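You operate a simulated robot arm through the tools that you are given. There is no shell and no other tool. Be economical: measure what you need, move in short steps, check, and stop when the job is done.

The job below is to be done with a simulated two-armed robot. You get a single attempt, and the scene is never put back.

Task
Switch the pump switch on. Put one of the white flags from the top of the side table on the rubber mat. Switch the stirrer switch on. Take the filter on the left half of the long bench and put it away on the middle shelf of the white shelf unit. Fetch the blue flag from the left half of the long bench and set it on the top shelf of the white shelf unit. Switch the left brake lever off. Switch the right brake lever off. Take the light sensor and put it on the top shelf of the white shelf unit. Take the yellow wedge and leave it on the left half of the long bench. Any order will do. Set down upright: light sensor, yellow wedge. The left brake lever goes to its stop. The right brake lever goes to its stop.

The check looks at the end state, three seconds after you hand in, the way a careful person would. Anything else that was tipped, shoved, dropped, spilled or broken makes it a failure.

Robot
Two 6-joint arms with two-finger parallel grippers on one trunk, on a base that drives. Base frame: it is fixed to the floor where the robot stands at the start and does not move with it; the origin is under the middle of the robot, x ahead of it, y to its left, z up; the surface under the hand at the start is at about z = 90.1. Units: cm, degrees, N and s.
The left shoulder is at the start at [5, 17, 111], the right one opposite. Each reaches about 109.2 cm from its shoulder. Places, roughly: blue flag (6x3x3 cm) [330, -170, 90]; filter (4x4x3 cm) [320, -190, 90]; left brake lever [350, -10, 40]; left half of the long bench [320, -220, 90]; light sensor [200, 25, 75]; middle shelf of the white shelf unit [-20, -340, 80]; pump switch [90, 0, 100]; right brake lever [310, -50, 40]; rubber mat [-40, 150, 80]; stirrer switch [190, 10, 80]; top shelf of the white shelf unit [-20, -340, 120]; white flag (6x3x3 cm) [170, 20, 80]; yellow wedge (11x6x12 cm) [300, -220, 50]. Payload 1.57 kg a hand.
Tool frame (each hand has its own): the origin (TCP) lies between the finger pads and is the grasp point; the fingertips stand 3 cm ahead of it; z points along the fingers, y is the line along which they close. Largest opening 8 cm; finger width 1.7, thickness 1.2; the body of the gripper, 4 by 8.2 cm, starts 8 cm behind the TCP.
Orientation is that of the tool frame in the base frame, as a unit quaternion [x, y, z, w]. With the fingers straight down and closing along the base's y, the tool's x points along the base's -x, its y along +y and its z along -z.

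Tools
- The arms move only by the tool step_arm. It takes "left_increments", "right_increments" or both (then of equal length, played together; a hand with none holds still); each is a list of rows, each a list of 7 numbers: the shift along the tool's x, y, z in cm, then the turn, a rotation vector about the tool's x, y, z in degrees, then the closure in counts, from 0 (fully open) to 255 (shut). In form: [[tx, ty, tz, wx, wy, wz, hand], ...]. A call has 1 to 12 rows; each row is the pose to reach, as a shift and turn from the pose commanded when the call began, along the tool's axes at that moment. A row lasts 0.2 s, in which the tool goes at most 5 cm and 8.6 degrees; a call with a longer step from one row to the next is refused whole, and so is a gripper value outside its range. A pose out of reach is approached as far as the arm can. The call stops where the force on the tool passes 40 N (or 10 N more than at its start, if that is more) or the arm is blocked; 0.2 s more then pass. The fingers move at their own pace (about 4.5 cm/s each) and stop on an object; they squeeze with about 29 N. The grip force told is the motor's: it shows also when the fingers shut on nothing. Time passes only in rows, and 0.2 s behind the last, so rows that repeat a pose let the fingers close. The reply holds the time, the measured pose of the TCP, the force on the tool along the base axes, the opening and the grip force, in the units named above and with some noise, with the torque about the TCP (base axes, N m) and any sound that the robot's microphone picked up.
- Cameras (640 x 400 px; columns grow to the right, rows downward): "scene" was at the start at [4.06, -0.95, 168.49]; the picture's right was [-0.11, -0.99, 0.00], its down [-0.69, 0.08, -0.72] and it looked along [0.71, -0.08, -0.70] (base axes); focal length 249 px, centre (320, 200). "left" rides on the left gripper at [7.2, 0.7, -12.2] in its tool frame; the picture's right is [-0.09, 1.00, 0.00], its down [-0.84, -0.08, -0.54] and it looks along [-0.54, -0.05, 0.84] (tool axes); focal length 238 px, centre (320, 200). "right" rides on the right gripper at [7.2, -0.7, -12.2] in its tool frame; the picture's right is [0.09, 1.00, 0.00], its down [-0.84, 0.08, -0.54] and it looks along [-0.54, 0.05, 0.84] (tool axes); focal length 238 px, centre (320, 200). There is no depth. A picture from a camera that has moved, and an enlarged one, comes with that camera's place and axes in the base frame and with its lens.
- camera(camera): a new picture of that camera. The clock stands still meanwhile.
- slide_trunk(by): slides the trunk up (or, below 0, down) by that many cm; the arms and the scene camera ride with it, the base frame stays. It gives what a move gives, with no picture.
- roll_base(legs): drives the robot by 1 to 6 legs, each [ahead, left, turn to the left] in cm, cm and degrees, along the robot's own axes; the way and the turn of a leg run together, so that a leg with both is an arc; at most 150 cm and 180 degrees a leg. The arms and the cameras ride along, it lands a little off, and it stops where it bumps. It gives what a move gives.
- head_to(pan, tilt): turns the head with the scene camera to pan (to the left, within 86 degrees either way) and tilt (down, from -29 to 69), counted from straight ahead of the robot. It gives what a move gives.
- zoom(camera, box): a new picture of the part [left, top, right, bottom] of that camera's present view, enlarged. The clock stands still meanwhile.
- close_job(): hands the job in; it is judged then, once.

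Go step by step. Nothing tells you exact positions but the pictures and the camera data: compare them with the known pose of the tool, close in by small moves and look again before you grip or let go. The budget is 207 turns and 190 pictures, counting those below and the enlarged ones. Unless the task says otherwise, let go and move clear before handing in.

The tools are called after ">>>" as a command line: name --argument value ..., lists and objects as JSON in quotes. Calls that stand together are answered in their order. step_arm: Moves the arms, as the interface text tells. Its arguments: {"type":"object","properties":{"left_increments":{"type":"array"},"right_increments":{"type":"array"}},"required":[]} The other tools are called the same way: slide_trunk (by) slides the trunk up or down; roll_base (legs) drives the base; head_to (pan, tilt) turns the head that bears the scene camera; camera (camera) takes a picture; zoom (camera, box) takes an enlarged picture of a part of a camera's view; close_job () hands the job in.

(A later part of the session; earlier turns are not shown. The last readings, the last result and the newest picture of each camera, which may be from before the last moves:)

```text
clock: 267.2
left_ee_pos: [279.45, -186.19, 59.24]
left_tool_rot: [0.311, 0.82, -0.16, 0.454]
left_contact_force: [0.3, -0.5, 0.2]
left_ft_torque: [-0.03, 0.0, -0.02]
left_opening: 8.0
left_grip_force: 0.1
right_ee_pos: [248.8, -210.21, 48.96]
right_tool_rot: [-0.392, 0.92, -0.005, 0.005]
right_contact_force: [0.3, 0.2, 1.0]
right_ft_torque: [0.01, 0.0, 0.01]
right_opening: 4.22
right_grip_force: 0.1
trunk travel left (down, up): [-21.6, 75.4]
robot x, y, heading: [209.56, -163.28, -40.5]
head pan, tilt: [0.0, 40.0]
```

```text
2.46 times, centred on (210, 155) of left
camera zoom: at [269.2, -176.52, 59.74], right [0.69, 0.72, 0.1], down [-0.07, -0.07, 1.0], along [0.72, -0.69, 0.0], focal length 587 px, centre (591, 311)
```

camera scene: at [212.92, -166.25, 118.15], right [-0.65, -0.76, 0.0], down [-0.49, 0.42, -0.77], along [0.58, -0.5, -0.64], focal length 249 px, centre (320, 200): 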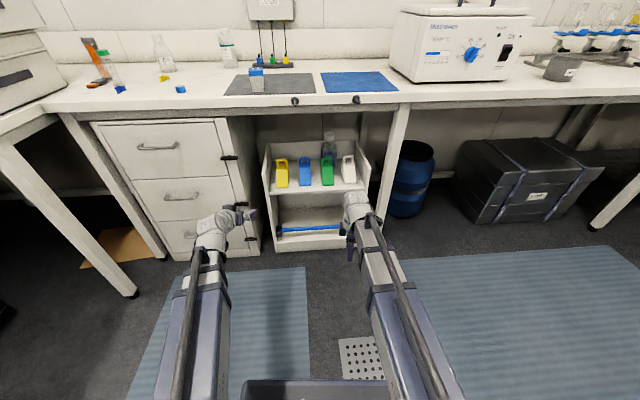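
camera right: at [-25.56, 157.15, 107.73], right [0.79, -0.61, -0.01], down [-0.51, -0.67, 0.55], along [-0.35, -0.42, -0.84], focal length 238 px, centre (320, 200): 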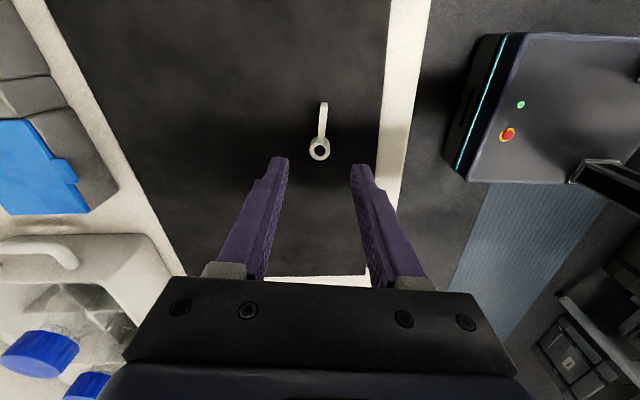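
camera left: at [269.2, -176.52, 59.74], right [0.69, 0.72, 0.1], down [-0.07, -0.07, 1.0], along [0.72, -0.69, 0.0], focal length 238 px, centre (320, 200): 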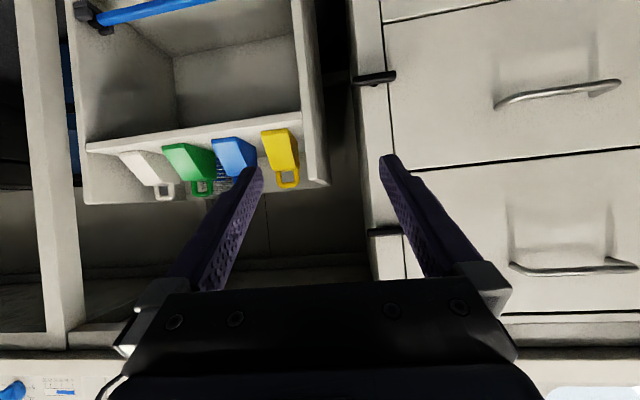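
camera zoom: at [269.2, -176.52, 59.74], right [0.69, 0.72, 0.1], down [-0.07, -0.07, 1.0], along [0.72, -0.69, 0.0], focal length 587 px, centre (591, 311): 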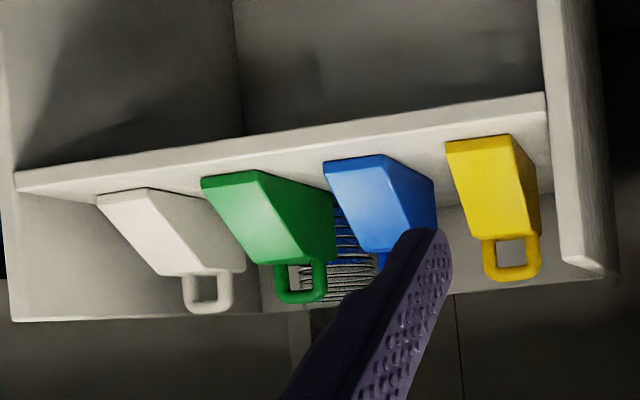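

Triangulated: wedge bottom-front at (299,-216,44.5), 6 cm wide, ~3.3 cm gap to the wall. I'll grip its body by the sides. Align the left hand laterally, lower, drive 16 cm in.

>>> step_arm --left_increments '[[0, -4, 0, 0, 0, 0, 0], [0, -8, 0, 0, 0, 0, 0], [0, -10.1, 0, 0, 0, 0, 0], [0, -10.1, 0, 0, 0, 0, 0]]'

>>> slide_trunk --by -9

>>> roll_base --legs '[[16, 0, 0]]'

>>> camera --camera "left"

>>> zoom --camera "scene" --box '[220, 120, 380, 240]'

```text
clock: 268.2
left_ee_pos: [272.71, -194.09, 59.21]
left_tool_rot: [0.311, 0.82, -0.16, 0.453]
left_contact_force: [0.0, 0.7, 0.8]
left_ft_torque: [-0.04, 0.0, 0.03]
left_opening: 8.0
left_grip_force: 0.1
right_ee_pos: [248.76, -210.37, 49.12]
right_tool_rot: [-0.392, 0.92, -0.005, 0.006]
right_contact_force: [-0.2, -0.3, -0.1]
right_ft_torque: [0.02, 0.0, 0.02]
right_opening: 4.22
right_grip_force: 0.1
trunk travel left (down, up): [-21.6, 75.4]
robot x, y, heading: [209.64, -163.13, -40.4]
head pan, tilt: [0.0, 40.0]
```

```text
clock: 269.4
left_ee_pos: [272.82, -193.95, 50.2]
left_tool_rot: [0.311, 0.82, -0.159, 0.453]
left_contact_force: [-0.2, 0.3, -0.2]
left_ft_torque: [0.04, 0.0, 0.02]
left_opening: 7.99
left_grip_force: 0.1
right_ee_pos: [248.8, -210.4, 40.08]
right_tool_rot: [-0.391, 0.92, -0.005, 0.005]
right_contact_force: [-0.5, 0.8, -0.7]
right_ft_torque: [0.04, -0.02, 0.01]
right_opening: 4.25
right_grip_force: 0.0
trunk travel left (down, up): [-12.6, 84.4]
robot x, y, heading: [209.56, -163.71, -40.6]
head pan, tilt: [0.0, 40.0]
```

```text
clock: 270.9
left_ee_pos: [285.09, -204.54, 50.2]
left_tool_rot: [0.312, 0.82, -0.16, 0.453]
left_contact_force: [-0.8, 0.0, 0.7]
left_ft_torque: [0.01, 0.0, 0.01]
left_opening: 8.02
left_grip_force: 0.0
right_ee_pos: [261.16, -220.81, 39.91]
right_tool_rot: [-0.392, 0.92, -0.005, 0.006]
right_contact_force: [0.7, 0.0, -0.1]
right_ft_torque: [-0.04, 0.02, 0.03]
right_opening: 4.23
right_grip_force: 0.0
trunk travel left (down, up): [-12.6, 84.4]
robot x, y, heading: [221.77, -173.83, -40.7]
head pan, tilt: [0.0, 40.0]
```

```text
75 pictures are left
camera left: at [274.83, -194.82, 50.74], right [0.69, 0.72, 0.1], down [-0.07, -0.07, 1.0], along [0.72, -0.69, 0.0], focal length 238 px, centre (320, 200)
```

left: 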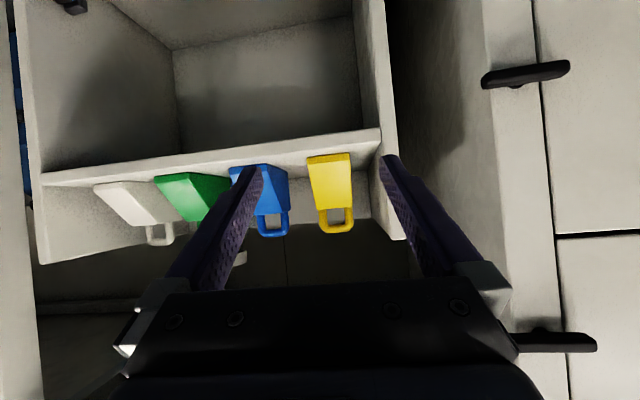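

```text
3.33 times, centred on (300, 180) of scene
camera zoom: at [225.27, -176.79, 109.15], right [-0.65, -0.76, 0.0], down [-0.49, 0.42, -0.77], along [0.58, -0.5, -0.64], focal length 830 px, centre (387, 267)
```

zoom: 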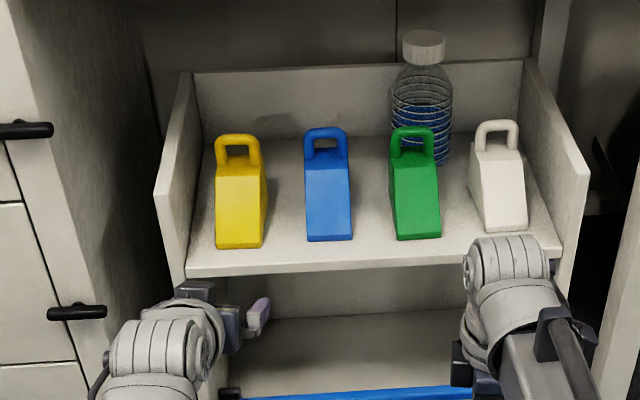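

Centred on the yellow wedge. Advance in two stages: first 12 cm.

>>> step_arm --left_increments '[[-2.1, 0.35, 3.4, 0, 0, 0, 0], [-4.3, 0.35, 6.7, 0, 0, 0, 0], [-6.5, 0.35, 10.1, 0, 0, 0, 0], [-6.5, 0.35, 10.1, 0, 0, 0, 0]]'

>>> camera --camera "left"

```text
clock: 271.9
left_ee_pos: [294.46, -212.09, 50.08]
left_tool_rot: [0.311, 0.82, -0.159, 0.453]
left_contact_force: [0.5, -0.1, -0.6]
left_ft_torque: [-0.01, 0.0, -0.01]
left_opening: 8.0
left_grip_force: 0.0
right_ee_pos: [261.13, -220.92, 40.06]
right_tool_rot: [-0.392, 0.92, -0.005, 0.006]
right_contact_force: [-0.1, -0.7, -0.2]
right_ft_torque: [-0.02, -0.03, 0.01]
right_opening: 4.24
right_grip_force: 0.1
trunk travel left (down, up): [-12.6, 84.4]
robot x, y, heading: [221.94, -173.94, -40.2]
head pan, tilt: [0.0, 40.0]
```

```text
73 pictures are left
camera left: at [284.17, -202.42, 50.73], right [0.69, 0.72, 0.1], down [-0.07, -0.07, 1.0], along [0.72, -0.69, 0.0], focal length 238 px, centre (320, 200)
```

left: 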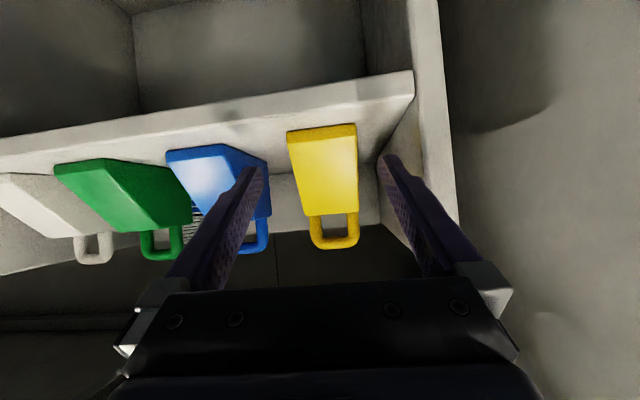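

Good; advance the remaining 10 cm.

>>> step_arm --left_increments '[[-1.8, 0, 2.8, 0, 0, 0, 0], [-3.6, 0, 5.6, 0, 0, 0, 0], [-5.4, 0, 8.4, 0, 0, 0, 0], [-5.4, 0, 8.4, 0, 0, 0, 0]]'

>>> camera --camera "left"

>>> zoom --camera "scene" --box '[220, 120, 380, 240]'

```text
clock: 272.9
left_ee_pos: [302.15, -218.9, 50.13]
left_tool_rot: [0.311, 0.82, -0.16, 0.453]
left_contact_force: [0.1, -0.8, -0.6]
left_ft_torque: [-0.03, -0.01, 0.01]
left_opening: 7.98
left_grip_force: 0.1
right_ee_pos: [261.07, -220.94, 40.03]
right_tool_rot: [-0.392, 0.92, -0.006, 0.006]
right_contact_force: [-0.4, 0.0, -0.3]
right_ft_torque: [-0.05, 0.04, 0.0]
right_opening: 4.23
right_grip_force: 0.0
trunk travel left (down, up): [-12.6, 84.4]
robot x, y, heading: [221.92, -173.66, -40.7]
head pan, tilt: [0.0, 40.0]
```

```text
72 pictures are left
camera left: at [291.86, -209.03, 50.73], right [0.69, 0.72, 0.1], down [-0.07, -0.07, 1.0], along [0.72, -0.69, 0.0], focal length 238 px, centre (320, 200)
```

left: 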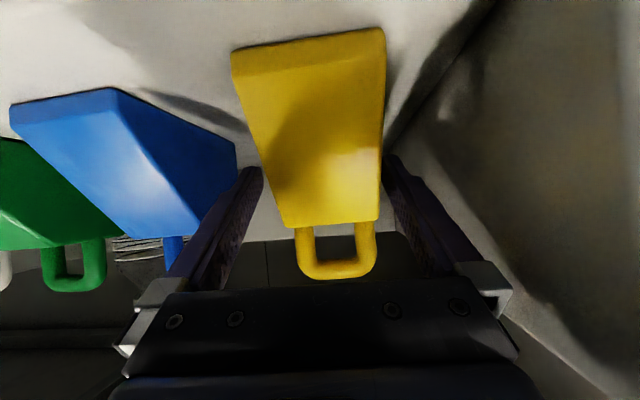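

```text
3.33 times, centred on (300, 180) of scene
camera zoom: at [225.27, -176.8, 109.15], right [-0.65, -0.76, 0.0], down [-0.49, 0.42, -0.77], along [0.58, -0.5, -0.64], focal length 830 px, centre (387, 267)
```

zoom: 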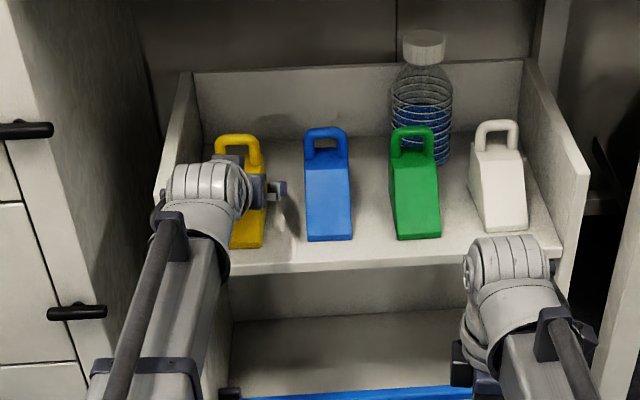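

The wedge is between the fingers. Nudge 0.3 cm and close.

>>> step_arm --left_increments '[[0, 0.3, 0, 0, 0, 0, 0], [0, 0.3, 0, 0, 0, 0, 150], [0, 0.3, 0, 0, 0, 0, 255], [0, 0.3, 0, 0, 0, 0, 255], [0, 0.3, 0, 0, 0, 0, 255]]'

>>> slide_trunk --by 2

>>> camera --camera "left"

```text
clock: 274.1
left_ee_pos: [302.41, -218.48, 50.15]
left_tool_rot: [0.311, 0.82, -0.16, 0.453]
left_contact_force: [1.4, 1.3, -0.1]
left_ft_torque: [-0.12, 0.04, 0.04]
left_opening: 5.59
left_grip_force: 29.4
right_ee_pos: [261.19, -220.87, 40.03]
right_tool_rot: [-0.391, 0.92, -0.006, 0.006]
right_contact_force: [-0.7, 0.5, 0.4]
right_ft_torque: [-0.02, 0.03, 0.01]
right_opening: 4.23
right_grip_force: 0.1
trunk travel left (down, up): [-12.6, 84.4]
robot x, y, heading: [222.51, -173.85, -40.4]
head pan, tilt: [0.0, 40.0]
```

```text
clock: 274.8
left_ee_pos: [302.19, -218.5, 52.11]
left_tool_rot: [0.311, 0.82, -0.16, 0.452]
left_contact_force: [-0.2, -0.6, -3.3]
left_ft_torque: [0.03, 0.0, -0.03]
left_opening: 5.61
left_grip_force: 29.1
right_ee_pos: [261.18, -220.9, 42.04]
right_tool_rot: [-0.391, 0.92, -0.005, 0.007]
right_contact_force: [1.0, 0.2, -0.3]
right_ft_torque: [0.02, -0.01, 0.01]
right_opening: 4.22
right_grip_force: 0.0
trunk travel left (down, up): [-14.6, 82.4]
robot x, y, heading: [221.62, -173.77, -40.8]
head pan, tilt: [0.0, 40.0]
```

```text
70 pictures are left
camera left: at [292.01, -208.81, 52.71], right [0.69, 0.72, 0.1], down [-0.07, -0.07, 1.0], along [0.72, -0.69, 0.0], focal length 238 px, centre (320, 200)
```

left: 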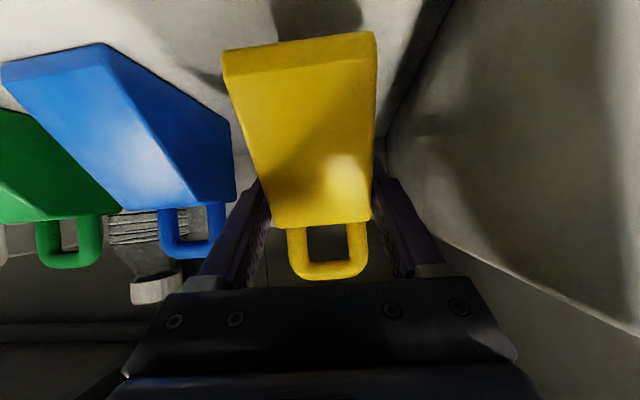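

Wedge is lifted. Withdraw it, back off, then raise above bench height.

>>> step_arm --left_increments '[[2.1, -0.2, -3.4, 0, 0, 0, 255], [4.3, -0.3, -6.7, 0, 0, 0, 255], [6.5, -0.3, -10.1, 0, 0, 0, 255], [8.6, -0.3, -13.4, 0, 0, 0, 255], [10.8, -0.3, -16.8, 0, 0, 0, 255]]'

>>> roll_base --legs '[[-35, 0, 0]]'

>>> slide_trunk --by 40

>>> slide_trunk --by 15

>>> roll_base --legs '[[33, 21, 0]]'

>>> camera --camera "left"

>>> camera --camera "scene"

```text
clock: 275.9
left_ee_pos: [287.0, -205.49, 52.14]
left_tool_rot: [0.311, 0.82, -0.159, 0.452]
left_contact_force: [-0.5, 1.1, -2.7]
left_ft_torque: [0.04, 0.0, -0.01]
left_opening: 5.57
left_grip_force: 29.6
right_ee_pos: [261.15, -220.88, 41.98]
right_tool_rot: [-0.392, 0.92, -0.004, 0.006]
right_contact_force: [-0.5, -0.2, 0.2]
right_ft_torque: [-0.04, 0.0, 0.02]
right_opening: 4.17
right_grip_force: 0.0
trunk travel left (down, up): [-14.6, 82.4]
robot x, y, heading: [221.92, -173.71, -40.4]
head pan, tilt: [0.0, 40.0]
```

```text
clock: 278.2
left_ee_pos: [260.07, -183.0, 52.12]
left_tool_rot: [0.315, 0.819, -0.162, 0.452]
left_contact_force: [0.0, 0.6, -3.1]
left_ft_torque: [-0.02, 0.03, 0.0]
left_opening: 5.61
left_grip_force: 28.7
right_ee_pos: [234.15, -198.06, 41.95]
right_tool_rot: [-0.388, 0.922, -0.005, 0.006]
right_contact_force: [0.6, 0.2, -0.2]
right_ft_torque: [0.02, 0.03, 0.01]
right_opening: 4.2
right_grip_force: 0.1
trunk travel left (down, up): [-14.6, 82.4]
robot x, y, heading: [195.74, -150.66, -41.0]
head pan, tilt: [0.0, 40.0]
```

```text
clock: 282.1
left_ee_pos: [260.15, -182.98, 92.21]
left_tool_rot: [0.315, 0.819, -0.162, 0.451]
left_contact_force: [0.3, 0.4, -2.5]
left_ft_torque: [-0.01, -0.01, 0.0]
left_opening: 5.56
left_grip_force: 29.1
right_ee_pos: [234.06, -198.29, 81.96]
right_tool_rot: [-0.387, 0.922, -0.005, 0.006]
right_contact_force: [0.5, 0.3, 0.4]
right_ft_torque: [0.01, -0.02, -0.01]
right_opening: 4.22
right_grip_force: 0.1
trunk travel left (down, up): [-54.6, 42.4]
robot x, y, heading: [195.34, -150.58, -41.1]
head pan, tilt: [0.0, 40.0]
```

```text
clock: 283.8
left_ee_pos: [260.09, -183.02, 107.09]
left_tool_rot: [0.315, 0.819, -0.162, 0.452]
left_contact_force: [-0.2, 0.0, -3.2]
left_ft_torque: [0.01, 0.03, 0.0]
left_opening: 5.57
left_grip_force: 29.2
right_ee_pos: [234.09, -198.13, 97.11]
right_tool_rot: [-0.388, 0.922, -0.005, 0.006]
right_contact_force: [-0.1, -0.7, 0.2]
right_ft_torque: [-0.03, 0.02, -0.01]
right_opening: 4.24
right_grip_force: 0.1
trunk travel left (down, up): [-69.6, 27.4]
robot x, y, heading: [195.18, -150.61, -41.0]
head pan, tilt: [0.0, 40.0]
```

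```text
clock: 286.3
left_ee_pos: [298.68, -189.57, 107.08]
left_tool_rot: [0.317, 0.818, -0.164, 0.451]
left_contact_force: [-0.3, 0.2, -2.9]
left_ft_torque: [0.02, 0.02, -0.04]
left_opening: 5.6
left_grip_force: 29.1
right_ee_pos: [272.6, -204.63, 96.92]
right_tool_rot: [-0.385, 0.923, -0.004, 0.006]
right_contact_force: [0.1, 0.1, -0.8]
right_ft_torque: [0.04, 0.0, 0.0]
right_opening: 4.23
right_grip_force: 0.0
trunk travel left (down, up): [-69.6, 27.4]
robot x, y, heading: [233.61, -157.03, -41.2]
head pan, tilt: [0.0, 40.0]
```

```text
69 pictures are left
camera left: at [288.5, -179.68, 107.68], right [0.7, 0.71, 0.1], down [-0.07, -0.07, 1.0], along [0.71, -0.7, 0.0], focal length 238 px, centre (320, 200)
```

left: 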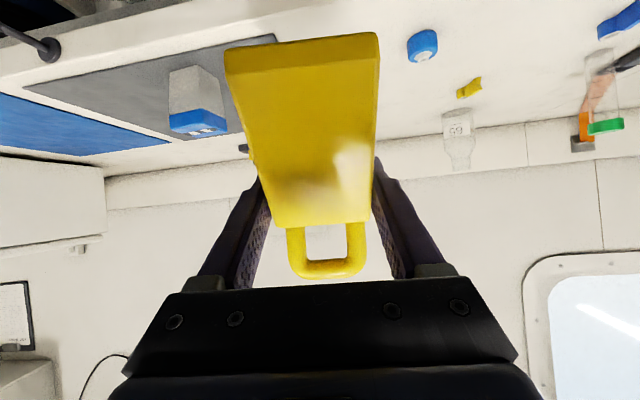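

```text
68 pictures are left
camera scene: at [237.31, -160.09, 166.15], right [-0.66, -0.75, 0.0], down [-0.48, 0.42, -0.77], along [0.58, -0.51, -0.64], focal length 249 px, centre (320, 200)
```

scene: 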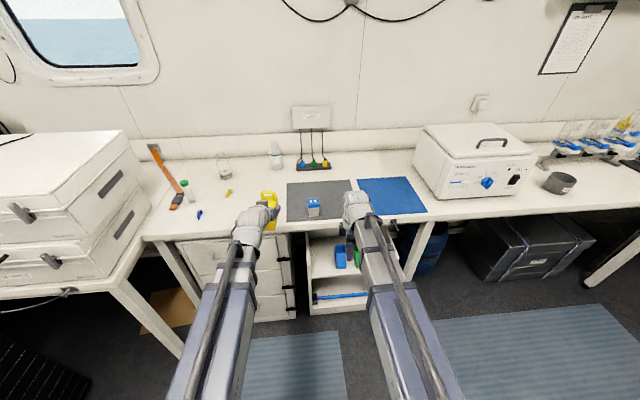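

Advance 10 cm over the free strip between filter and gray mat, then lower in steps.

>>> step_arm --left_increments '[[-1.8, 0.3, 2.8, 0, 0, 0, 255], [-3.6, 0.5, 5.6, 0, 0, 0, 255], [-5.4, 0.5, 8.5, 0, 0, 0, 255], [-5.4, 0.5, 8.5, 0, 0, 0, 255]]'

>>> slide_trunk --by -8

>>> camera --camera "left"

>>> zoom --camera "scene" --box '[170, 130, 370, 280]'

```text
clock: 287.3
left_ee_pos: [306.41, -195.76, 107.23]
left_tool_rot: [0.317, 0.818, -0.163, 0.451]
left_contact_force: [-0.2, 0.8, -2.2]
left_ft_torque: [-0.05, 0.03, 0.02]
left_opening: 5.58
left_grip_force: 29.1
right_ee_pos: [272.46, -204.61, 97.01]
right_tool_rot: [-0.385, 0.923, -0.005, 0.007]
right_contact_force: [-0.8, -0.7, -0.5]
right_ft_torque: [0.01, -0.02, 0.01]
right_opening: 4.26
right_grip_force: 0.0
trunk travel left (down, up): [-69.6, 27.4]
robot x, y, heading: [233.87, -157.08, -41.4]
head pan, tilt: [0.0, 40.0]
```

```text
clock: 288.4
left_ee_pos: [306.37, -195.83, 99.09]
left_tool_rot: [0.317, 0.818, -0.163, 0.45]
left_contact_force: [0.2, 0.5, -2.5]
left_ft_torque: [0.0, 0.01, 0.01]
left_opening: 5.6
left_grip_force: 28.7
right_ee_pos: [272.44, -204.66, 89.1]
right_tool_rot: [-0.386, 0.922, -0.005, 0.006]
right_contact_force: [0.8, -0.2, 0.3]
right_ft_torque: [-0.02, -0.01, 0.0]
right_opening: 4.26
right_grip_force: 0.0
trunk travel left (down, up): [-61.6, 35.4]
robot x, y, heading: [233.66, -156.99, -41.0]
head pan, tilt: [0.0, 40.0]
```

```text
67 pictures are left
camera left: at [296.31, -185.93, 99.72], right [0.7, 0.71, 0.1], down [-0.07, -0.07, 1.0], along [0.71, -0.7, 0.0], focal length 238 px, centre (320, 200)
```

left: 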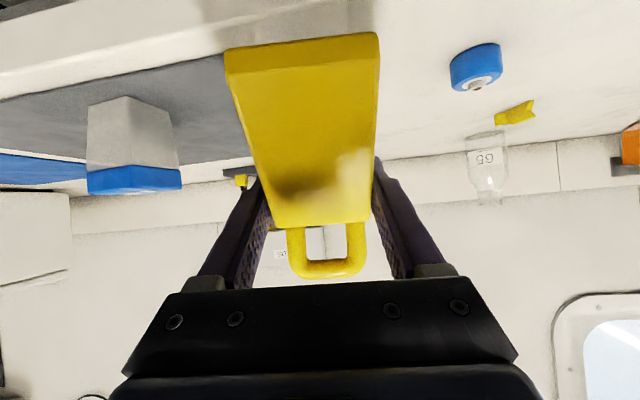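

```text
2.67 times, centred on (270, 205) of scene
camera zoom: at [237.19, -160.06, 158.16], right [-0.66, -0.75, 0.0], down [-0.48, 0.42, -0.77], along [0.58, -0.51, -0.64], focal length 664 px, centre (453, 187)
```

zoom: 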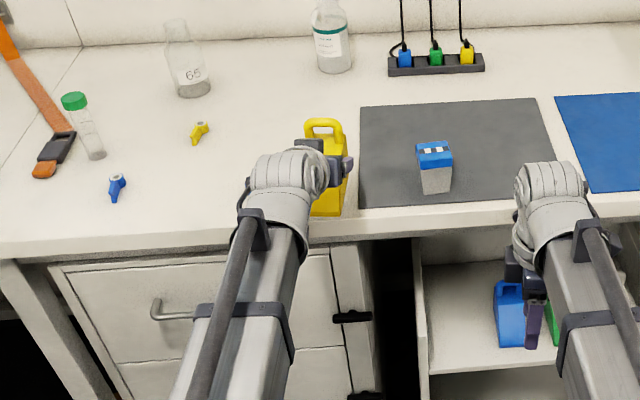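

The wedge's front might be close to the bench edge; I move 6 cm further in before setting down.

>>> step_arm --left_increments '[[-1.6, 0, 2.5, 0, 0, 0, 255], [-3.2, 0, 5, 0, 0, 0, 255], [-3.2, 0, 5, 0, 0, 0, 255]]'

>>> slide_trunk --by -2.5

>>> camera --camera "left"

```text
clock: 289.2
left_ee_pos: [310.96, -199.77, 99.17]
left_tool_rot: [0.317, 0.819, -0.162, 0.45]
left_contact_force: [0.5, -1.0, -2.9]
left_ft_torque: [0.01, 0.01, 0.02]
left_opening: 5.56
left_grip_force: 29.1
right_ee_pos: [272.46, -204.65, 89.1]
right_tool_rot: [-0.385, 0.923, -0.005, 0.007]
right_contact_force: [-0.5, -0.8, 0.0]
right_ft_torque: [0.01, -0.01, 0.05]
right_opening: 4.2
right_grip_force: 0.1
trunk travel left (down, up): [-61.6, 35.4]
robot x, y, heading: [234.03, -156.91, -41.2]
head pan, tilt: [0.0, 40.0]
```

```text
clock: 289.9
left_ee_pos: [311.01, -199.74, 96.74]
left_tool_rot: [0.317, 0.819, -0.162, 0.451]
left_contact_force: [0.2, 0.2, -2.3]
left_ft_torque: [0.0, 0.02, 0.01]
left_opening: 5.56
left_grip_force: 28.3
right_ee_pos: [272.46, -204.72, 86.48]
right_tool_rot: [-0.385, 0.923, -0.005, 0.006]
right_contact_force: [0.3, 0.1, -0.9]
right_ft_torque: [0.02, 0.0, -0.03]
right_opening: 4.23
right_grip_force: 0.0
trunk travel left (down, up): [-59.1, 37.9]
robot x, y, heading: [234.14, -157.3, -41.4]
head pan, tilt: [0.0, 40.0]
```

```text
65 pictures are left
camera left: at [300.84, -189.82, 97.22], right [0.7, 0.71, 0.1], down [-0.07, -0.07, 1.0], along [0.71, -0.7, 0.0], focal length 238 px, centre (320, 200)
```

left: 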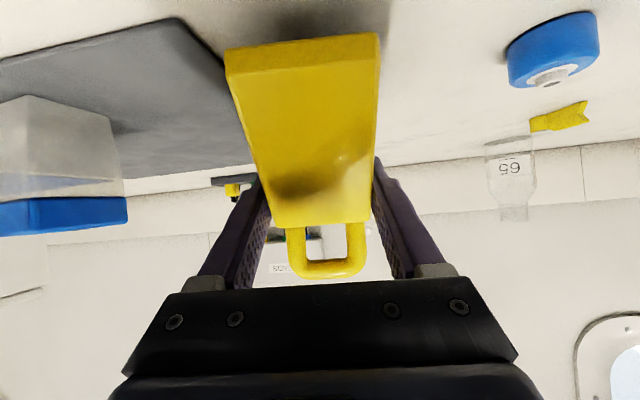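

Good position now. Lower to contact.

>>> slide_trunk --by -0.8

>>> slide_trunk --by -0.5

```text
clock: 290.5
left_ee_pos: [311.03, -199.84, 95.84]
left_tool_rot: [0.316, 0.819, -0.162, 0.451]
left_contact_force: [-0.2, -0.2, -3.1]
left_ft_torque: [0.0, 0.0, -0.03]
left_opening: 5.57
left_grip_force: 29.2
right_ee_pos: [272.48, -204.6, 85.71]
right_tool_rot: [-0.385, 0.923, -0.005, 0.005]
right_contact_force: [-0.5, 0.1, 0.6]
right_ft_torque: [0.04, 0.01, -0.02]
right_opening: 4.22
right_grip_force: 0.0
trunk travel left (down, up): [-58.3, 38.7]
robot x, y, heading: [233.94, -156.93, -41.3]
head pan, tilt: [0.0, 40.0]
```

```text
clock: 291.1
left_ee_pos: [310.97, -199.75, 95.26]
left_tool_rot: [0.317, 0.818, -0.163, 0.451]
left_contact_force: [1.3, -0.1, -2.2]
left_ft_torque: [-0.01, 0.0, 0.01]
left_opening: 5.56
left_grip_force: 29.2
right_ee_pos: [272.44, -204.61, 85.25]
right_tool_rot: [-0.385, 0.923, -0.005, 0.006]
right_contact_force: [0.7, 0.6, -0.2]
right_ft_torque: [-0.01, -0.01, -0.04]
right_opening: 4.22
right_grip_force: 0.0
trunk travel left (down, up): [-57.8, 39.2]
robot x, y, heading: [233.94, -157.22, -41.3]
head pan, tilt: [0.0, 40.0]
```

>>> slide_trunk --by -0.5

>>> slide_trunk --by -0.4

>>> slide_trunk --by -0.4

```text
clock: 291.6
left_ee_pos: [310.96, -199.64, 95.04]
left_tool_rot: [0.316, 0.817, -0.164, 0.453]
left_contact_force: [7.6, -2.3, 26.5]
left_ft_torque: [-0.65, 0.21, -0.07]
left_opening: 5.63
left_grip_force: 28.7
right_ee_pos: [272.42, -204.45, 84.93]
right_tool_rot: [-0.385, 0.923, -0.006, 0.006]
right_contact_force: [-0.1, 0.1, 0.0]
right_ft_torque: [-0.03, 0.01, 0.03]
right_opening: 4.22
right_grip_force: 0.1
trunk travel left (down, up): [-57.3, 39.7]
robot x, y, heading: [233.73, -157.4, -41.1]
head pan, tilt: [0.0, 40.0]
```

```text
clock: 292.1
left_ee_pos: [310.88, -199.56, 94.67]
left_tool_rot: [0.317, 0.818, -0.163, 0.452]
left_contact_force: [2.0, 1.5, 23.6]
left_ft_torque: [-0.68, -0.03, 0.26]
left_opening: 5.61
left_grip_force: 29.6
right_ee_pos: [272.34, -204.52, 84.47]
right_tool_rot: [-0.385, 0.923, -0.006, 0.007]
right_contact_force: [0.5, 0.4, -0.3]
right_ft_torque: [-0.02, 0.03, -0.01]
right_opening: 4.23
right_grip_force: 0.0
trunk travel left (down, up): [-56.9, 40.1]
robot x, y, heading: [233.88, -156.84, -41.2]
head pan, tilt: [0.0, 40.0]
```

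```text
clock: 292.6
left_ee_pos: [310.76, -199.66, 94.17]
left_tool_rot: [0.317, 0.817, -0.163, 0.453]
left_contact_force: [-1.0, 3.1, 23.1]
left_ft_torque: [-0.57, -0.13, 0.25]
left_opening: 5.62
left_grip_force: 29.4
right_ee_pos: [272.28, -204.56, 84.08]
right_tool_rot: [-0.385, 0.923, -0.007, 0.006]
right_contact_force: [-0.1, 0.5, -0.2]
right_ft_torque: [0.02, -0.03, -0.01]
right_opening: 4.23
right_grip_force: 0.1
trunk travel left (down, up): [-56.5, 40.5]
robot x, y, heading: [233.9, -157.31, -41.1]
head pan, tilt: [0.0, 40.0]
```

It rests on the bench. Open and withdraw backward.

>>> slide_trunk --by 0.3

>>> step_arm --left_increments '[[0, 0, 0, 0, 0, 0, 60], [0, 0, 0, 0, 0, 0, 0], [0, 0, 0, 0, 0, 0, 0], [0, 0, 0, 0, 0, 0, 0], [2, 0, -3.2, 0, 0, 0, 0], [4.3, 0, -6.7, 0, 0, 0, 0], [6.5, 0, -10.1, 0, 0, 0, 0], [7.5, 0, -11.8, 0, 0, 0, 0]]'

>>> slide_trunk --by 12

>>> camera --camera "left"

>>> zoom --camera "scene" --box '[170, 130, 370, 280]'

```text
clock: 293.2
left_ee_pos: [310.99, -199.69, 94.37]
left_tool_rot: [0.317, 0.819, -0.163, 0.45]
left_contact_force: [-1.0, 0.9, 2.1]
left_ft_torque: [-0.27, 0.03, -0.05]
left_opening: 5.61
left_grip_force: 29.0
right_ee_pos: [272.35, -204.65, 84.24]
right_tool_rot: [-0.385, 0.923, -0.006, 0.006]
right_contact_force: [0.1, 0.2, -0.4]
right_ft_torque: [0.01, 0.03, 0.0]
right_opening: 4.23
right_grip_force: 0.1
trunk travel left (down, up): [-56.8, 40.2]
robot x, y, heading: [233.69, -157.06, -41.2]
head pan, tilt: [0.0, 40.0]
```

```text
clock: 295.0
left_ee_pos: [300.61, -190.27, 94.41]
left_tool_rot: [0.318, 0.818, -0.164, 0.451]
left_contact_force: [-0.8, -0.2, -0.4]
left_ft_torque: [-0.03, 0.01, 0.03]
left_opening: 7.99
left_grip_force: 0.1
right_ee_pos: [272.49, -204.67, 84.29]
right_tool_rot: [-0.385, 0.923, -0.006, 0.006]
right_contact_force: [0.4, -0.1, -0.4]
right_ft_torque: [-0.03, 0.02, 0.02]
right_opening: 4.22
right_grip_force: 0.1
trunk travel left (down, up): [-56.8, 40.2]
robot x, y, heading: [234.02, -157.14, -41.1]
head pan, tilt: [0.0, 40.0]
```

```text
clock: 296.5
left_ee_pos: [300.49, -190.28, 106.39]
left_tool_rot: [0.317, 0.818, -0.163, 0.451]
left_contact_force: [0.6, 0.4, 0.7]
left_ft_torque: [0.02, 0.02, 0.03]
left_opening: 7.98
left_grip_force: 0.1
right_ee_pos: [272.43, -204.6, 96.13]
right_tool_rot: [-0.386, 0.922, -0.005, 0.006]
right_contact_force: [0.4, -0.2, -0.2]
right_ft_torque: [0.0, 0.01, -0.03]
right_opening: 4.22
right_grip_force: 0.0
trunk travel left (down, up): [-68.8, 28.2]
robot x, y, heading: [233.58, -157.09, -41.3]
head pan, tilt: [0.0, 40.0]
```

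```text
64 pictures are left
camera left: at [290.42, -180.47, 106.93], right [0.7, 0.71, 0.1], down [-0.07, -0.07, 1.0], along [0.71, -0.7, 0.0], focal length 238 px, centre (320, 200)
```

left: 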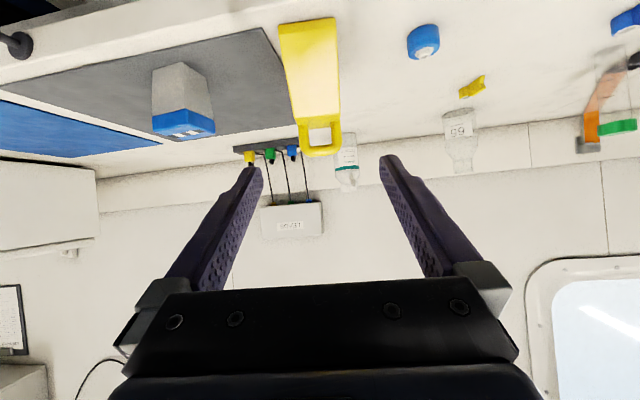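

```text
2.67 times, centred on (270, 205) of scene
camera zoom: at [237.18, -160.06, 165.35], right [-0.66, -0.75, 0.0], down [-0.48, 0.42, -0.77], along [0.58, -0.51, -0.64], focal length 664 px, centre (453, 187)
```

zoom: 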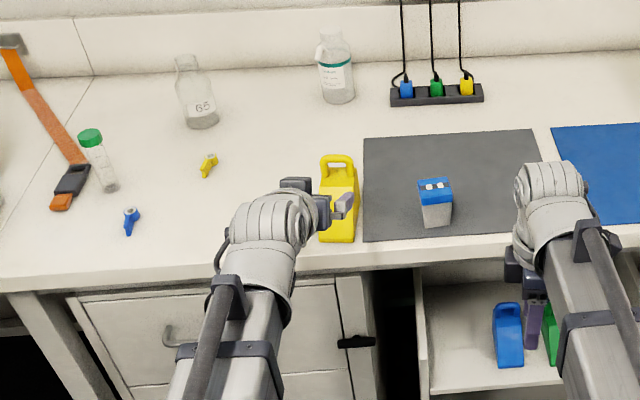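

Wedge stands upright on the bench. Next the filter with the left hand: shift 11.6 cm left, lower and look.

>>> step_arm --left_increments '[[0, 4, 0, 0, 0, 0, 40], [0, 8, 0, 0, 0, 0, 40], [0, 11.6, 0, 0, 0, 0, 40], [0, 11.6, 0, 0, 0, 0, 40]]'

>>> slide_trunk --by -12

>>> camera --camera "left"

```text
clock: 297.5
left_ee_pos: [308.4, -181.84, 106.29]
left_tool_rot: [0.317, 0.818, -0.163, 0.452]
left_contact_force: [-0.7, -0.3, -1.0]
left_ft_torque: [0.01, 0.01, -0.01]
left_opening: 6.76
left_grip_force: 0.1
right_ee_pos: [272.53, -204.62, 96.22]
right_tool_rot: [-0.385, 0.923, -0.005, 0.006]
right_contact_force: [0.1, 0.0, -0.8]
right_ft_torque: [-0.02, 0.01, 0.02]
right_opening: 4.24
right_grip_force: 0.1
trunk travel left (down, up): [-68.8, 28.2]
robot x, y, heading: [233.85, -156.64, -41.3]
head pan, tilt: [0.0, 40.0]
```

```text
clock: 299.0
left_ee_pos: [308.33, -181.76, 94.41]
left_tool_rot: [0.317, 0.817, -0.163, 0.453]
left_contact_force: [0.2, -0.8, 0.5]
left_ft_torque: [0.03, 0.0, -0.03]
left_opening: 6.73
left_grip_force: 0.1
right_ee_pos: [272.48, -204.58, 84.26]
right_tool_rot: [-0.385, 0.923, -0.005, 0.006]
right_contact_force: [0.1, -0.1, 0.2]
right_ft_torque: [-0.01, 0.0, 0.01]
right_opening: 4.22
right_grip_force: 0.1
trunk travel left (down, up): [-56.8, 40.2]
robot x, y, heading: [233.83, -157.4, -41.1]
head pan, tilt: [0.0, 40.0]
```

```text
62 pictures are left
camera left: at [298.2, -171.97, 94.95], right [0.7, 0.71, 0.1], down [-0.07, -0.07, 1.0], along [0.71, -0.7, 0.0], focal length 238 px, centre (320, 200)
```

left: 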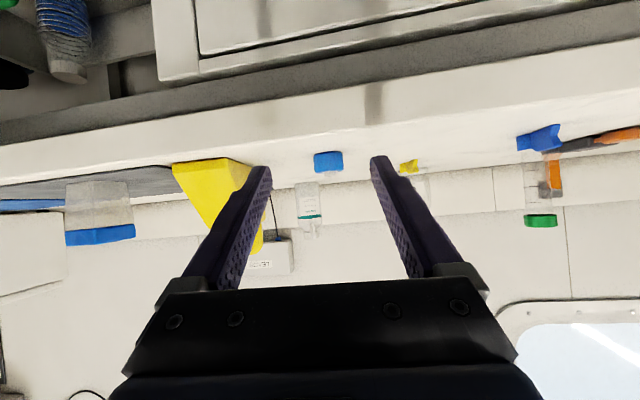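

Filter is ahead, centred. Lower 1.5 cm more and advance 10 cm.

>>> slide_trunk --by -1.4

>>> step_arm --left_increments '[[-1.8, 0, 2.8, 0, 0, 0, 40], [-3.6, 0, 5.6, 0, 0, 0, 40], [-4.8, 0, 7.6, 0, 0, 0, 40], [-4.8, 0, 7.6, 0, 0, 0, 40]]'

>>> camera --camera "left"

```text
clock: 299.6
left_ee_pos: [308.4, -181.8, 93.01]
left_tool_rot: [0.317, 0.818, -0.163, 0.452]
left_contact_force: [-0.9, -0.4, 0.6]
left_ft_torque: [0.0, 0.0, -0.02]
left_opening: 6.76
left_grip_force: 0.0
right_ee_pos: [272.52, -204.6, 82.87]
right_tool_rot: [-0.385, 0.923, -0.006, 0.006]
right_contact_force: [0.1, -0.2, 0.4]
right_ft_torque: [-0.02, -0.04, 0.01]
right_opening: 4.21
right_grip_force: 0.1
trunk travel left (down, up): [-55.4, 41.6]
robot x, y, heading: [233.82, -157.45, -41.4]
head pan, tilt: [0.0, 40.0]
```

```text
clock: 300.6
left_ee_pos: [315.17, -187.81, 92.95]
left_tool_rot: [0.317, 0.819, -0.162, 0.451]
left_contact_force: [-0.3, -0.8, 0.2]
left_ft_torque: [-0.01, 0.0, -0.01]
left_opening: 6.73
left_grip_force: 0.0
right_ee_pos: [272.42, -204.55, 82.81]
right_tool_rot: [-0.385, 0.923, -0.005, 0.006]
right_contact_force: [-0.7, 0.2, -0.5]
right_ft_torque: [-0.02, -0.03, 0.02]
right_opening: 4.23
right_grip_force: 0.1
trunk travel left (down, up): [-55.4, 41.6]
robot x, y, heading: [234.04, -157.02, -41.3]
head pan, tilt: [0.0, 40.0]
```

```text
61 pictures are left
camera left: at [305.01, -177.88, 93.53], right [0.7, 0.71, 0.1], down [-0.07, -0.07, 1.0], along [0.71, -0.7, 0.0], focal length 238 px, centre (320, 200)
```

left: 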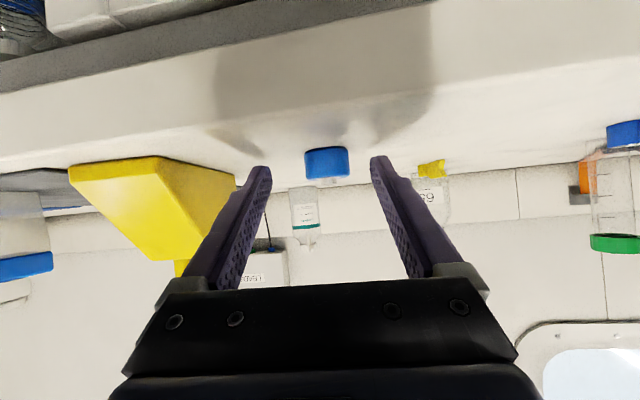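

Close now: filter ~3 cm wide, z 90–92. Lower 0.5 cm, advance 2 cm, and grip near the fingertips.

>>> slide_trunk --by -0.5

>>> step_arm --left_increments '[[-0.5, 0.2, 0.8, 0, 0, 0, 40], [-1.1, 0.2, 1.7, 0, 0, 0, 40], [-1.1, 0.2, 1.7, 0, 0, 0, 40]]'

>>> camera --camera "left"

```text
clock: 301.1
left_ee_pos: [315.17, -187.77, 92.53]
left_tool_rot: [0.317, 0.818, -0.163, 0.451]
left_contact_force: [-0.3, 0.4, 0.9]
left_ft_torque: [0.02, 0.0, -0.01]
left_opening: 6.73
left_grip_force: 0.0
right_ee_pos: [272.58, -204.76, 82.31]
right_tool_rot: [-0.385, 0.923, -0.005, 0.005]
right_contact_force: [-0.3, 0.1, -0.7]
right_ft_torque: [0.0, 0.0, 0.0]
right_opening: 4.22
right_grip_force: 0.0
trunk travel left (down, up): [-54.9, 42.1]
robot x, y, heading: [233.85, -156.8, -41.3]
head pan, tilt: [0.0, 40.0]
```

```text
clock: 301.9
left_ee_pos: [316.71, -188.97, 92.52]
left_tool_rot: [0.317, 0.818, -0.162, 0.451]
left_contact_force: [-0.1, 1.5, -0.7]
left_ft_torque: [-0.02, 0.02, -0.02]
left_opening: 6.72
left_grip_force: 0.2
right_ee_pos: [272.55, -204.53, 82.31]
right_tool_rot: [-0.385, 0.923, -0.005, 0.006]
right_contact_force: [0.0, 0.7, 0.1]
right_ft_torque: [-0.01, 0.03, -0.02]
right_opening: 4.24
right_grip_force: 0.1
trunk travel left (down, up): [-54.9, 42.1]
robot x, y, heading: [233.81, -157.05, -41.1]
head pan, tilt: [0.0, 40.0]
```

```text
60 pictures are left
camera left: at [306.57, -179.04, 93.03], right [0.7, 0.71, 0.1], down [-0.07, -0.07, 1.0], along [0.71, -0.7, 0.0], focal length 238 px, centre (320, 200)
```

left: 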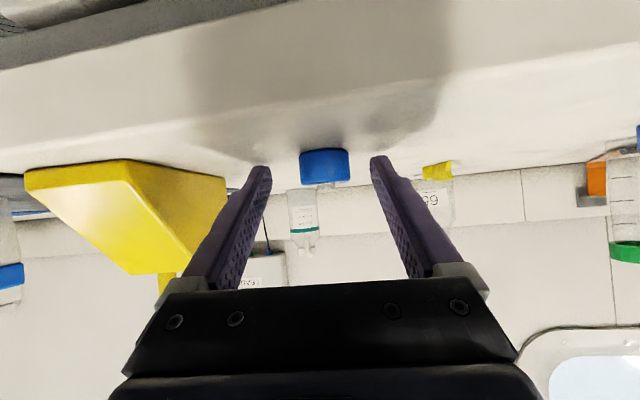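

>>> step_arm --left_increments '[[-0.35, 0.1, 0.55, 0, 0, 0, 40], [-0.35, 0.1, 0.55, 0, 0, 0, 120], [-0.35, 0.1, 0.55, 0, 0, 0, 255], [-0.35, 0.1, 0.55, 0, 0, 0, 255], [-0.35, 0.1, 0.55, 0, 0, 0, 255]]'

>>> slide_trunk --by 2.5

>>> camera --camera "left"

```text
clock: 303.1
left_ee_pos: [317.34, -189.3, 92.51]
left_tool_rot: [0.317, 0.818, -0.163, 0.452]
left_contact_force: [-0.7, 0.2, 0.9]
left_ft_torque: [-0.01, 0.01, 0.02]
left_opening: 2.99
left_grip_force: 28.7
right_ee_pos: [272.44, -204.57, 82.24]
right_tool_rot: [-0.385, 0.923, -0.005, 0.006]
right_contact_force: [-0.8, -1.0, -0.5]
right_ft_torque: [-0.04, -0.02, -0.01]
right_opening: 4.23
right_grip_force: 0.1
trunk travel left (down, up): [-54.9, 42.1]
robot x, y, heading: [233.7, -156.68, -41.0]
head pan, tilt: [0.0, 40.0]
```

```text
clock: 303.8
left_ee_pos: [317.31, -189.19, 94.97]
left_tool_rot: [0.317, 0.818, -0.163, 0.451]
left_contact_force: [0.4, 0.1, -0.9]
left_ft_torque: [0.0, -0.04, -0.01]
left_opening: 2.98
left_grip_force: 29.3
right_ee_pos: [272.49, -204.65, 84.88]
right_tool_rot: [-0.384, 0.923, -0.005, 0.005]
right_contact_force: [0.6, 0.1, -0.5]
right_ft_torque: [0.01, 0.03, -0.02]
right_opening: 4.23
right_grip_force: 0.0
trunk travel left (down, up): [-57.4, 39.6]
robot x, y, heading: [233.57, -157.02, -41.6]
head pan, tilt: [0.0, 40.0]
```

```text
59 pictures are left
camera left: at [307.16, -179.39, 95.52], right [0.7, 0.71, 0.1], down [-0.07, -0.07, 1.0], along [0.71, -0.7, 0.0], focal length 238 px, centre (320, 200)
```

left: 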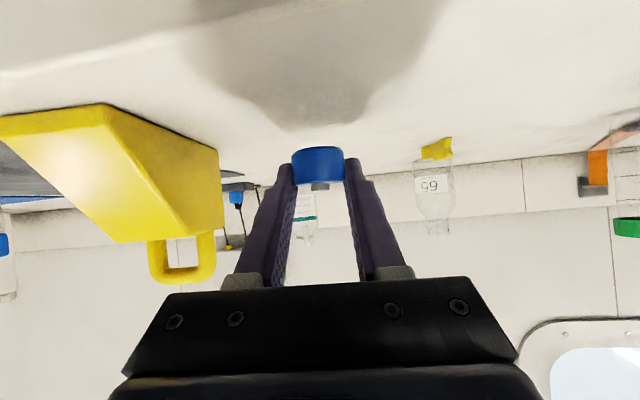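

Filter is held. The blue flag sits near big cases on the left, so I deliver the filter first. Raise, retract, back into the aisle and drive to the shelf.

>>> slide_trunk --by 18

>>> step_arm --left_increments '[[2.1, 0, -3.4, 0, 0, 0, 255], [4.3, -2, -6.7, 0, 0, 0, 255], [6.5, -5, -10.1, 0, 0, 0, 255], [7.5, -8, -11.8, 0, 0, 0, 255], [7.5, -10, -11.8, 0, 0, 0, 255]]'

>>> roll_base --legs '[[-50, 0, 0], [0, 0, -90], [91, -17.5, 0], [90, -17.5, 0]]'

>>> camera --camera "scene"

```text
clock: 305.8
left_ee_pos: [317.2, -189.32, 112.96]
left_tool_rot: [0.317, 0.818, -0.163, 0.451]
left_contact_force: [-0.1, -0.8, 0.3]
left_ft_torque: [0.01, -0.01, 0.02]
left_opening: 3.0
left_grip_force: 29.1
right_ee_pos: [272.41, -204.63, 102.8]
right_tool_rot: [-0.386, 0.923, -0.005, 0.006]
right_contact_force: [0.5, 0.0, -0.7]
right_ft_torque: [-0.02, 0.0, 0.0]
right_opening: 4.25
right_grip_force: 0.0
trunk travel left (down, up): [-75.4, 21.6]
robot x, y, heading: [234.13, -157.04, -41.5]
head pan, tilt: [0.0, 40.0]
```

```text
refused: row 3 steps farther than a row can; nothing moved
```

```text
clock: 321.4
left_ee_pos: [24.56, -320.33, 112.91]
left_tool_rot: [0.796, 0.369, -0.431, 0.212]
left_contact_force: [-0.2, 0.9, 0.3]
left_ft_torque: [-0.02, -0.03, 0.0]
left_opening: 3.04
left_grip_force: 28.8
right_ee_pos: [7.7, -276.16, 102.88]
right_tool_rot: [0.363, 0.932, -0.007, 0.001]
right_contact_force: [-0.1, -0.1, -0.6]
right_ft_torque: [0.0, 0.0, 0.02]
right_opening: 4.22
right_grip_force: 0.1
trunk travel left (down, up): [-75.4, 21.6]
robot x, y, heading: [53.92, -235.63, -129.2]
head pan, tilt: [0.0, 40.0]
```

```text
58 pictures are left
camera scene: at [50.73, -239.32, 171.95], right [-0.78, 0.63, 0.0], down [0.41, 0.5, -0.77], along [-0.48, -0.59, -0.64], focal length 249 px, centre (320, 200)
```

scene: 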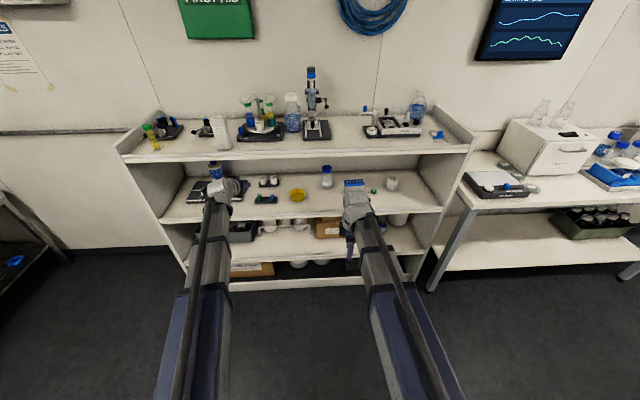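

>>> step_arm --left_increments '[[2, -1, -3.2, 0, 0, 0, 255], [4.2, -3, -6.5, 0, 0, 0, 255], [6.2, -6, -9.7, 0, 0, 0, 255], [8.3, -9, -12.9, 0, 0, 0, 255], [9, -12, -14, 0, 0, 0, 255], [9, -14, -14, 0, 0, 0, 255]]'

>>> slide_trunk --by -22

>>> zoom --camera "scene" --box '[180, 100, 450, 260]'

>>> camera --camera "left"

```text
clock: 322.8
left_ee_pos: [24.31, -298.65, 112.94]
left_tool_rot: [0.796, 0.369, -0.431, 0.212]
left_contact_force: [-0.6, 0.7, -1.1]
left_ft_torque: [-0.01, 0.01, 0.01]
left_opening: 3.0
left_grip_force: 29.0
right_ee_pos: [7.66, -276.11, 102.87]
right_tool_rot: [0.363, 0.932, -0.008, 0.001]
right_contact_force: [-0.6, 0.2, 0.6]
right_ft_torque: [0.04, -0.01, 0.01]
right_opening: 4.23
right_grip_force: 0.0
trunk travel left (down, up): [-75.4, 21.6]
robot x, y, heading: [53.71, -235.45, -129.2]
head pan, tilt: [0.0, 40.0]
```

```text
clock: 325.3
left_ee_pos: [23.94, -298.7, 102.8]
left_tool_rot: [0.798, 0.368, -0.429, 0.209]
left_contact_force: [-0.2, -0.9, -0.1]
left_ft_torque: [0.02, -0.02, 0.01]
left_opening: 2.99
left_grip_force: 28.9
right_ee_pos: [7.24, -275.84, 92.64]
right_tool_rot: [0.366, 0.931, -0.006, 0.001]
right_contact_force: [-0.1, -0.1, 0.5]
right_ft_torque: [-0.02, -0.01, -0.01]
right_opening: 4.21
right_grip_force: 0.0
trunk travel left (down, up): [-65.4, 31.6]
robot x, y, heading: [53.59, -235.57, -129.1]
head pan, tilt: [0.0, 40.0]
stopped: the arm was blocked; the commanded pose is now the measured one
```

```text
2.37 times, centred on (315, 180) of scene
camera zoom: at [50.58, -239.59, 162.03], right [-0.77, 0.64, 0.0], down [0.41, 0.5, -0.76], along [-0.49, -0.59, -0.65], focal length 590 px, centre (332, 247)
```

zoom: 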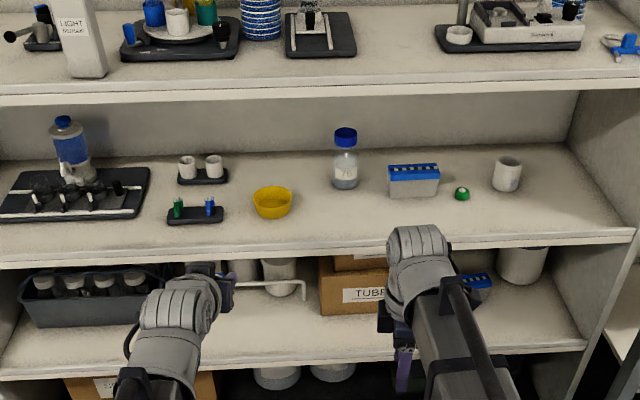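

```text
56 pictures are left
camera left: at [33.52, -288.25, 103.41], right [0.73, -0.68, 0.1], down [-0.07, 0.06, 1.0], along [-0.68, -0.73, -0.01], focal length 238 px, centre (320, 200)
```

left: 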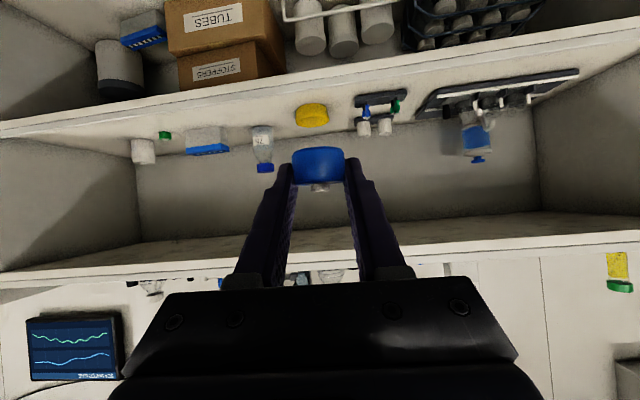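

Something blocked the descent; I look to the right side for the elbow.

>>> head_to --pan -70 --tilt 50

>>> camera --camera "scene"

```text
clock: 326.8
left_ee_pos: [23.98, -298.63, 102.75]
left_tool_rot: [0.798, 0.368, -0.429, 0.21]
left_contact_force: [0.0, -0.3, -0.5]
left_ft_torque: [0.01, -0.04, 0.01]
left_opening: 3.0
left_grip_force: 28.9
right_ee_pos: [7.39, -275.92, 92.81]
right_tool_rot: [0.366, 0.931, -0.006, 0.001]
right_contact_force: [0.5, -0.1, -0.4]
right_ft_torque: [-0.01, -0.01, -0.02]
right_opening: 4.22
right_grip_force: 0.0
trunk travel left (down, up): [-65.4, 31.6]
robot x, y, heading: [53.75, -235.21, -129.5]
head pan, tilt: [-70.0, 50.0]
```

```text
55 pictures are left
camera scene: at [48.72, -230.47, 160.64], right [0.33, 0.94, 0.0], down [0.72, -0.25, -0.64], along [-0.61, 0.22, -0.77], focal length 249 px, centre (320, 200)
```

scene: 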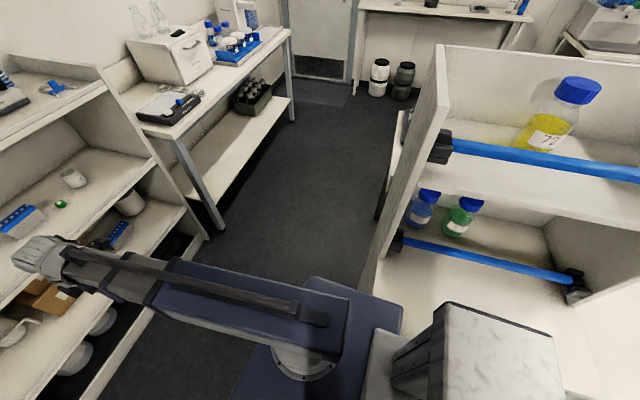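

The right elbow came down onto the white bottle rack at the island's end. I raise, shift the base left away from it.

>>> slide_trunk --by 8

>>> roll_base --legs '[[0, 28, 0]]'

>>> camera --camera "scene"

```text
clock: 327.9
left_ee_pos: [24.11, -298.27, 111.03]
left_tool_rot: [0.797, 0.367, -0.43, 0.21]
left_contact_force: [-0.4, 0.3, -0.9]
left_ft_torque: [-0.01, 0.03, -0.03]
left_opening: 2.99
left_grip_force: 28.6
right_ee_pos: [7.38, -275.8, 100.88]
right_tool_rot: [0.365, 0.931, -0.008, 0.001]
right_contact_force: [-0.2, 0.2, 0.2]
right_ft_torque: [-0.02, -0.01, 0.03]
right_opening: 4.25
right_grip_force: 0.2
trunk travel left (down, up): [-73.4, 23.6]
robot x, y, heading: [53.81, -236.06, -129.6]
head pan, tilt: [-70.0, 50.0]
```

```text
clock: 329.9
left_ee_pos: [46.05, -316.32, 110.91]
left_tool_rot: [0.797, 0.367, -0.432, 0.21]
left_contact_force: [-0.1, -0.1, -1.2]
left_ft_torque: [-0.01, 0.0, -0.02]
left_opening: 3.0
left_grip_force: 29.0
right_ee_pos: [29.26, -293.6, 100.91]
right_tool_rot: [0.365, 0.931, -0.008, 0.0]
right_contact_force: [0.0, 0.7, -0.6]
right_ft_torque: [0.03, 0.0, 0.02]
right_opening: 4.22
right_grip_force: 0.1
trunk travel left (down, up): [-73.4, 23.6]
robot x, y, heading: [75.36, -253.44, -129.6]
head pan, tilt: [-70.0, 50.0]
```

```text
54 pictures are left
camera scene: at [70.78, -247.88, 168.61], right [0.33, 0.94, 0.0], down [0.72, -0.25, -0.64], along [-0.61, 0.21, -0.77], focal length 249 px, centre (320, 200)
```

scene: 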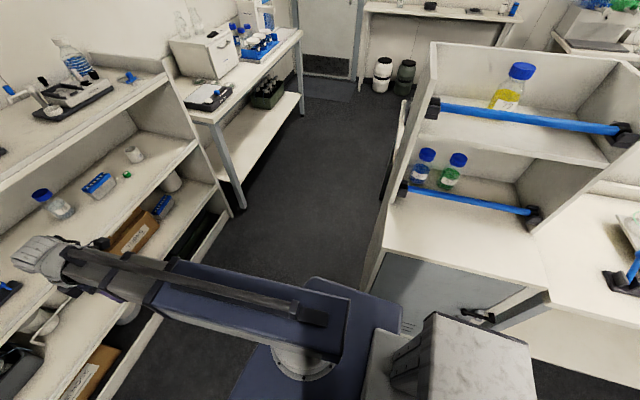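

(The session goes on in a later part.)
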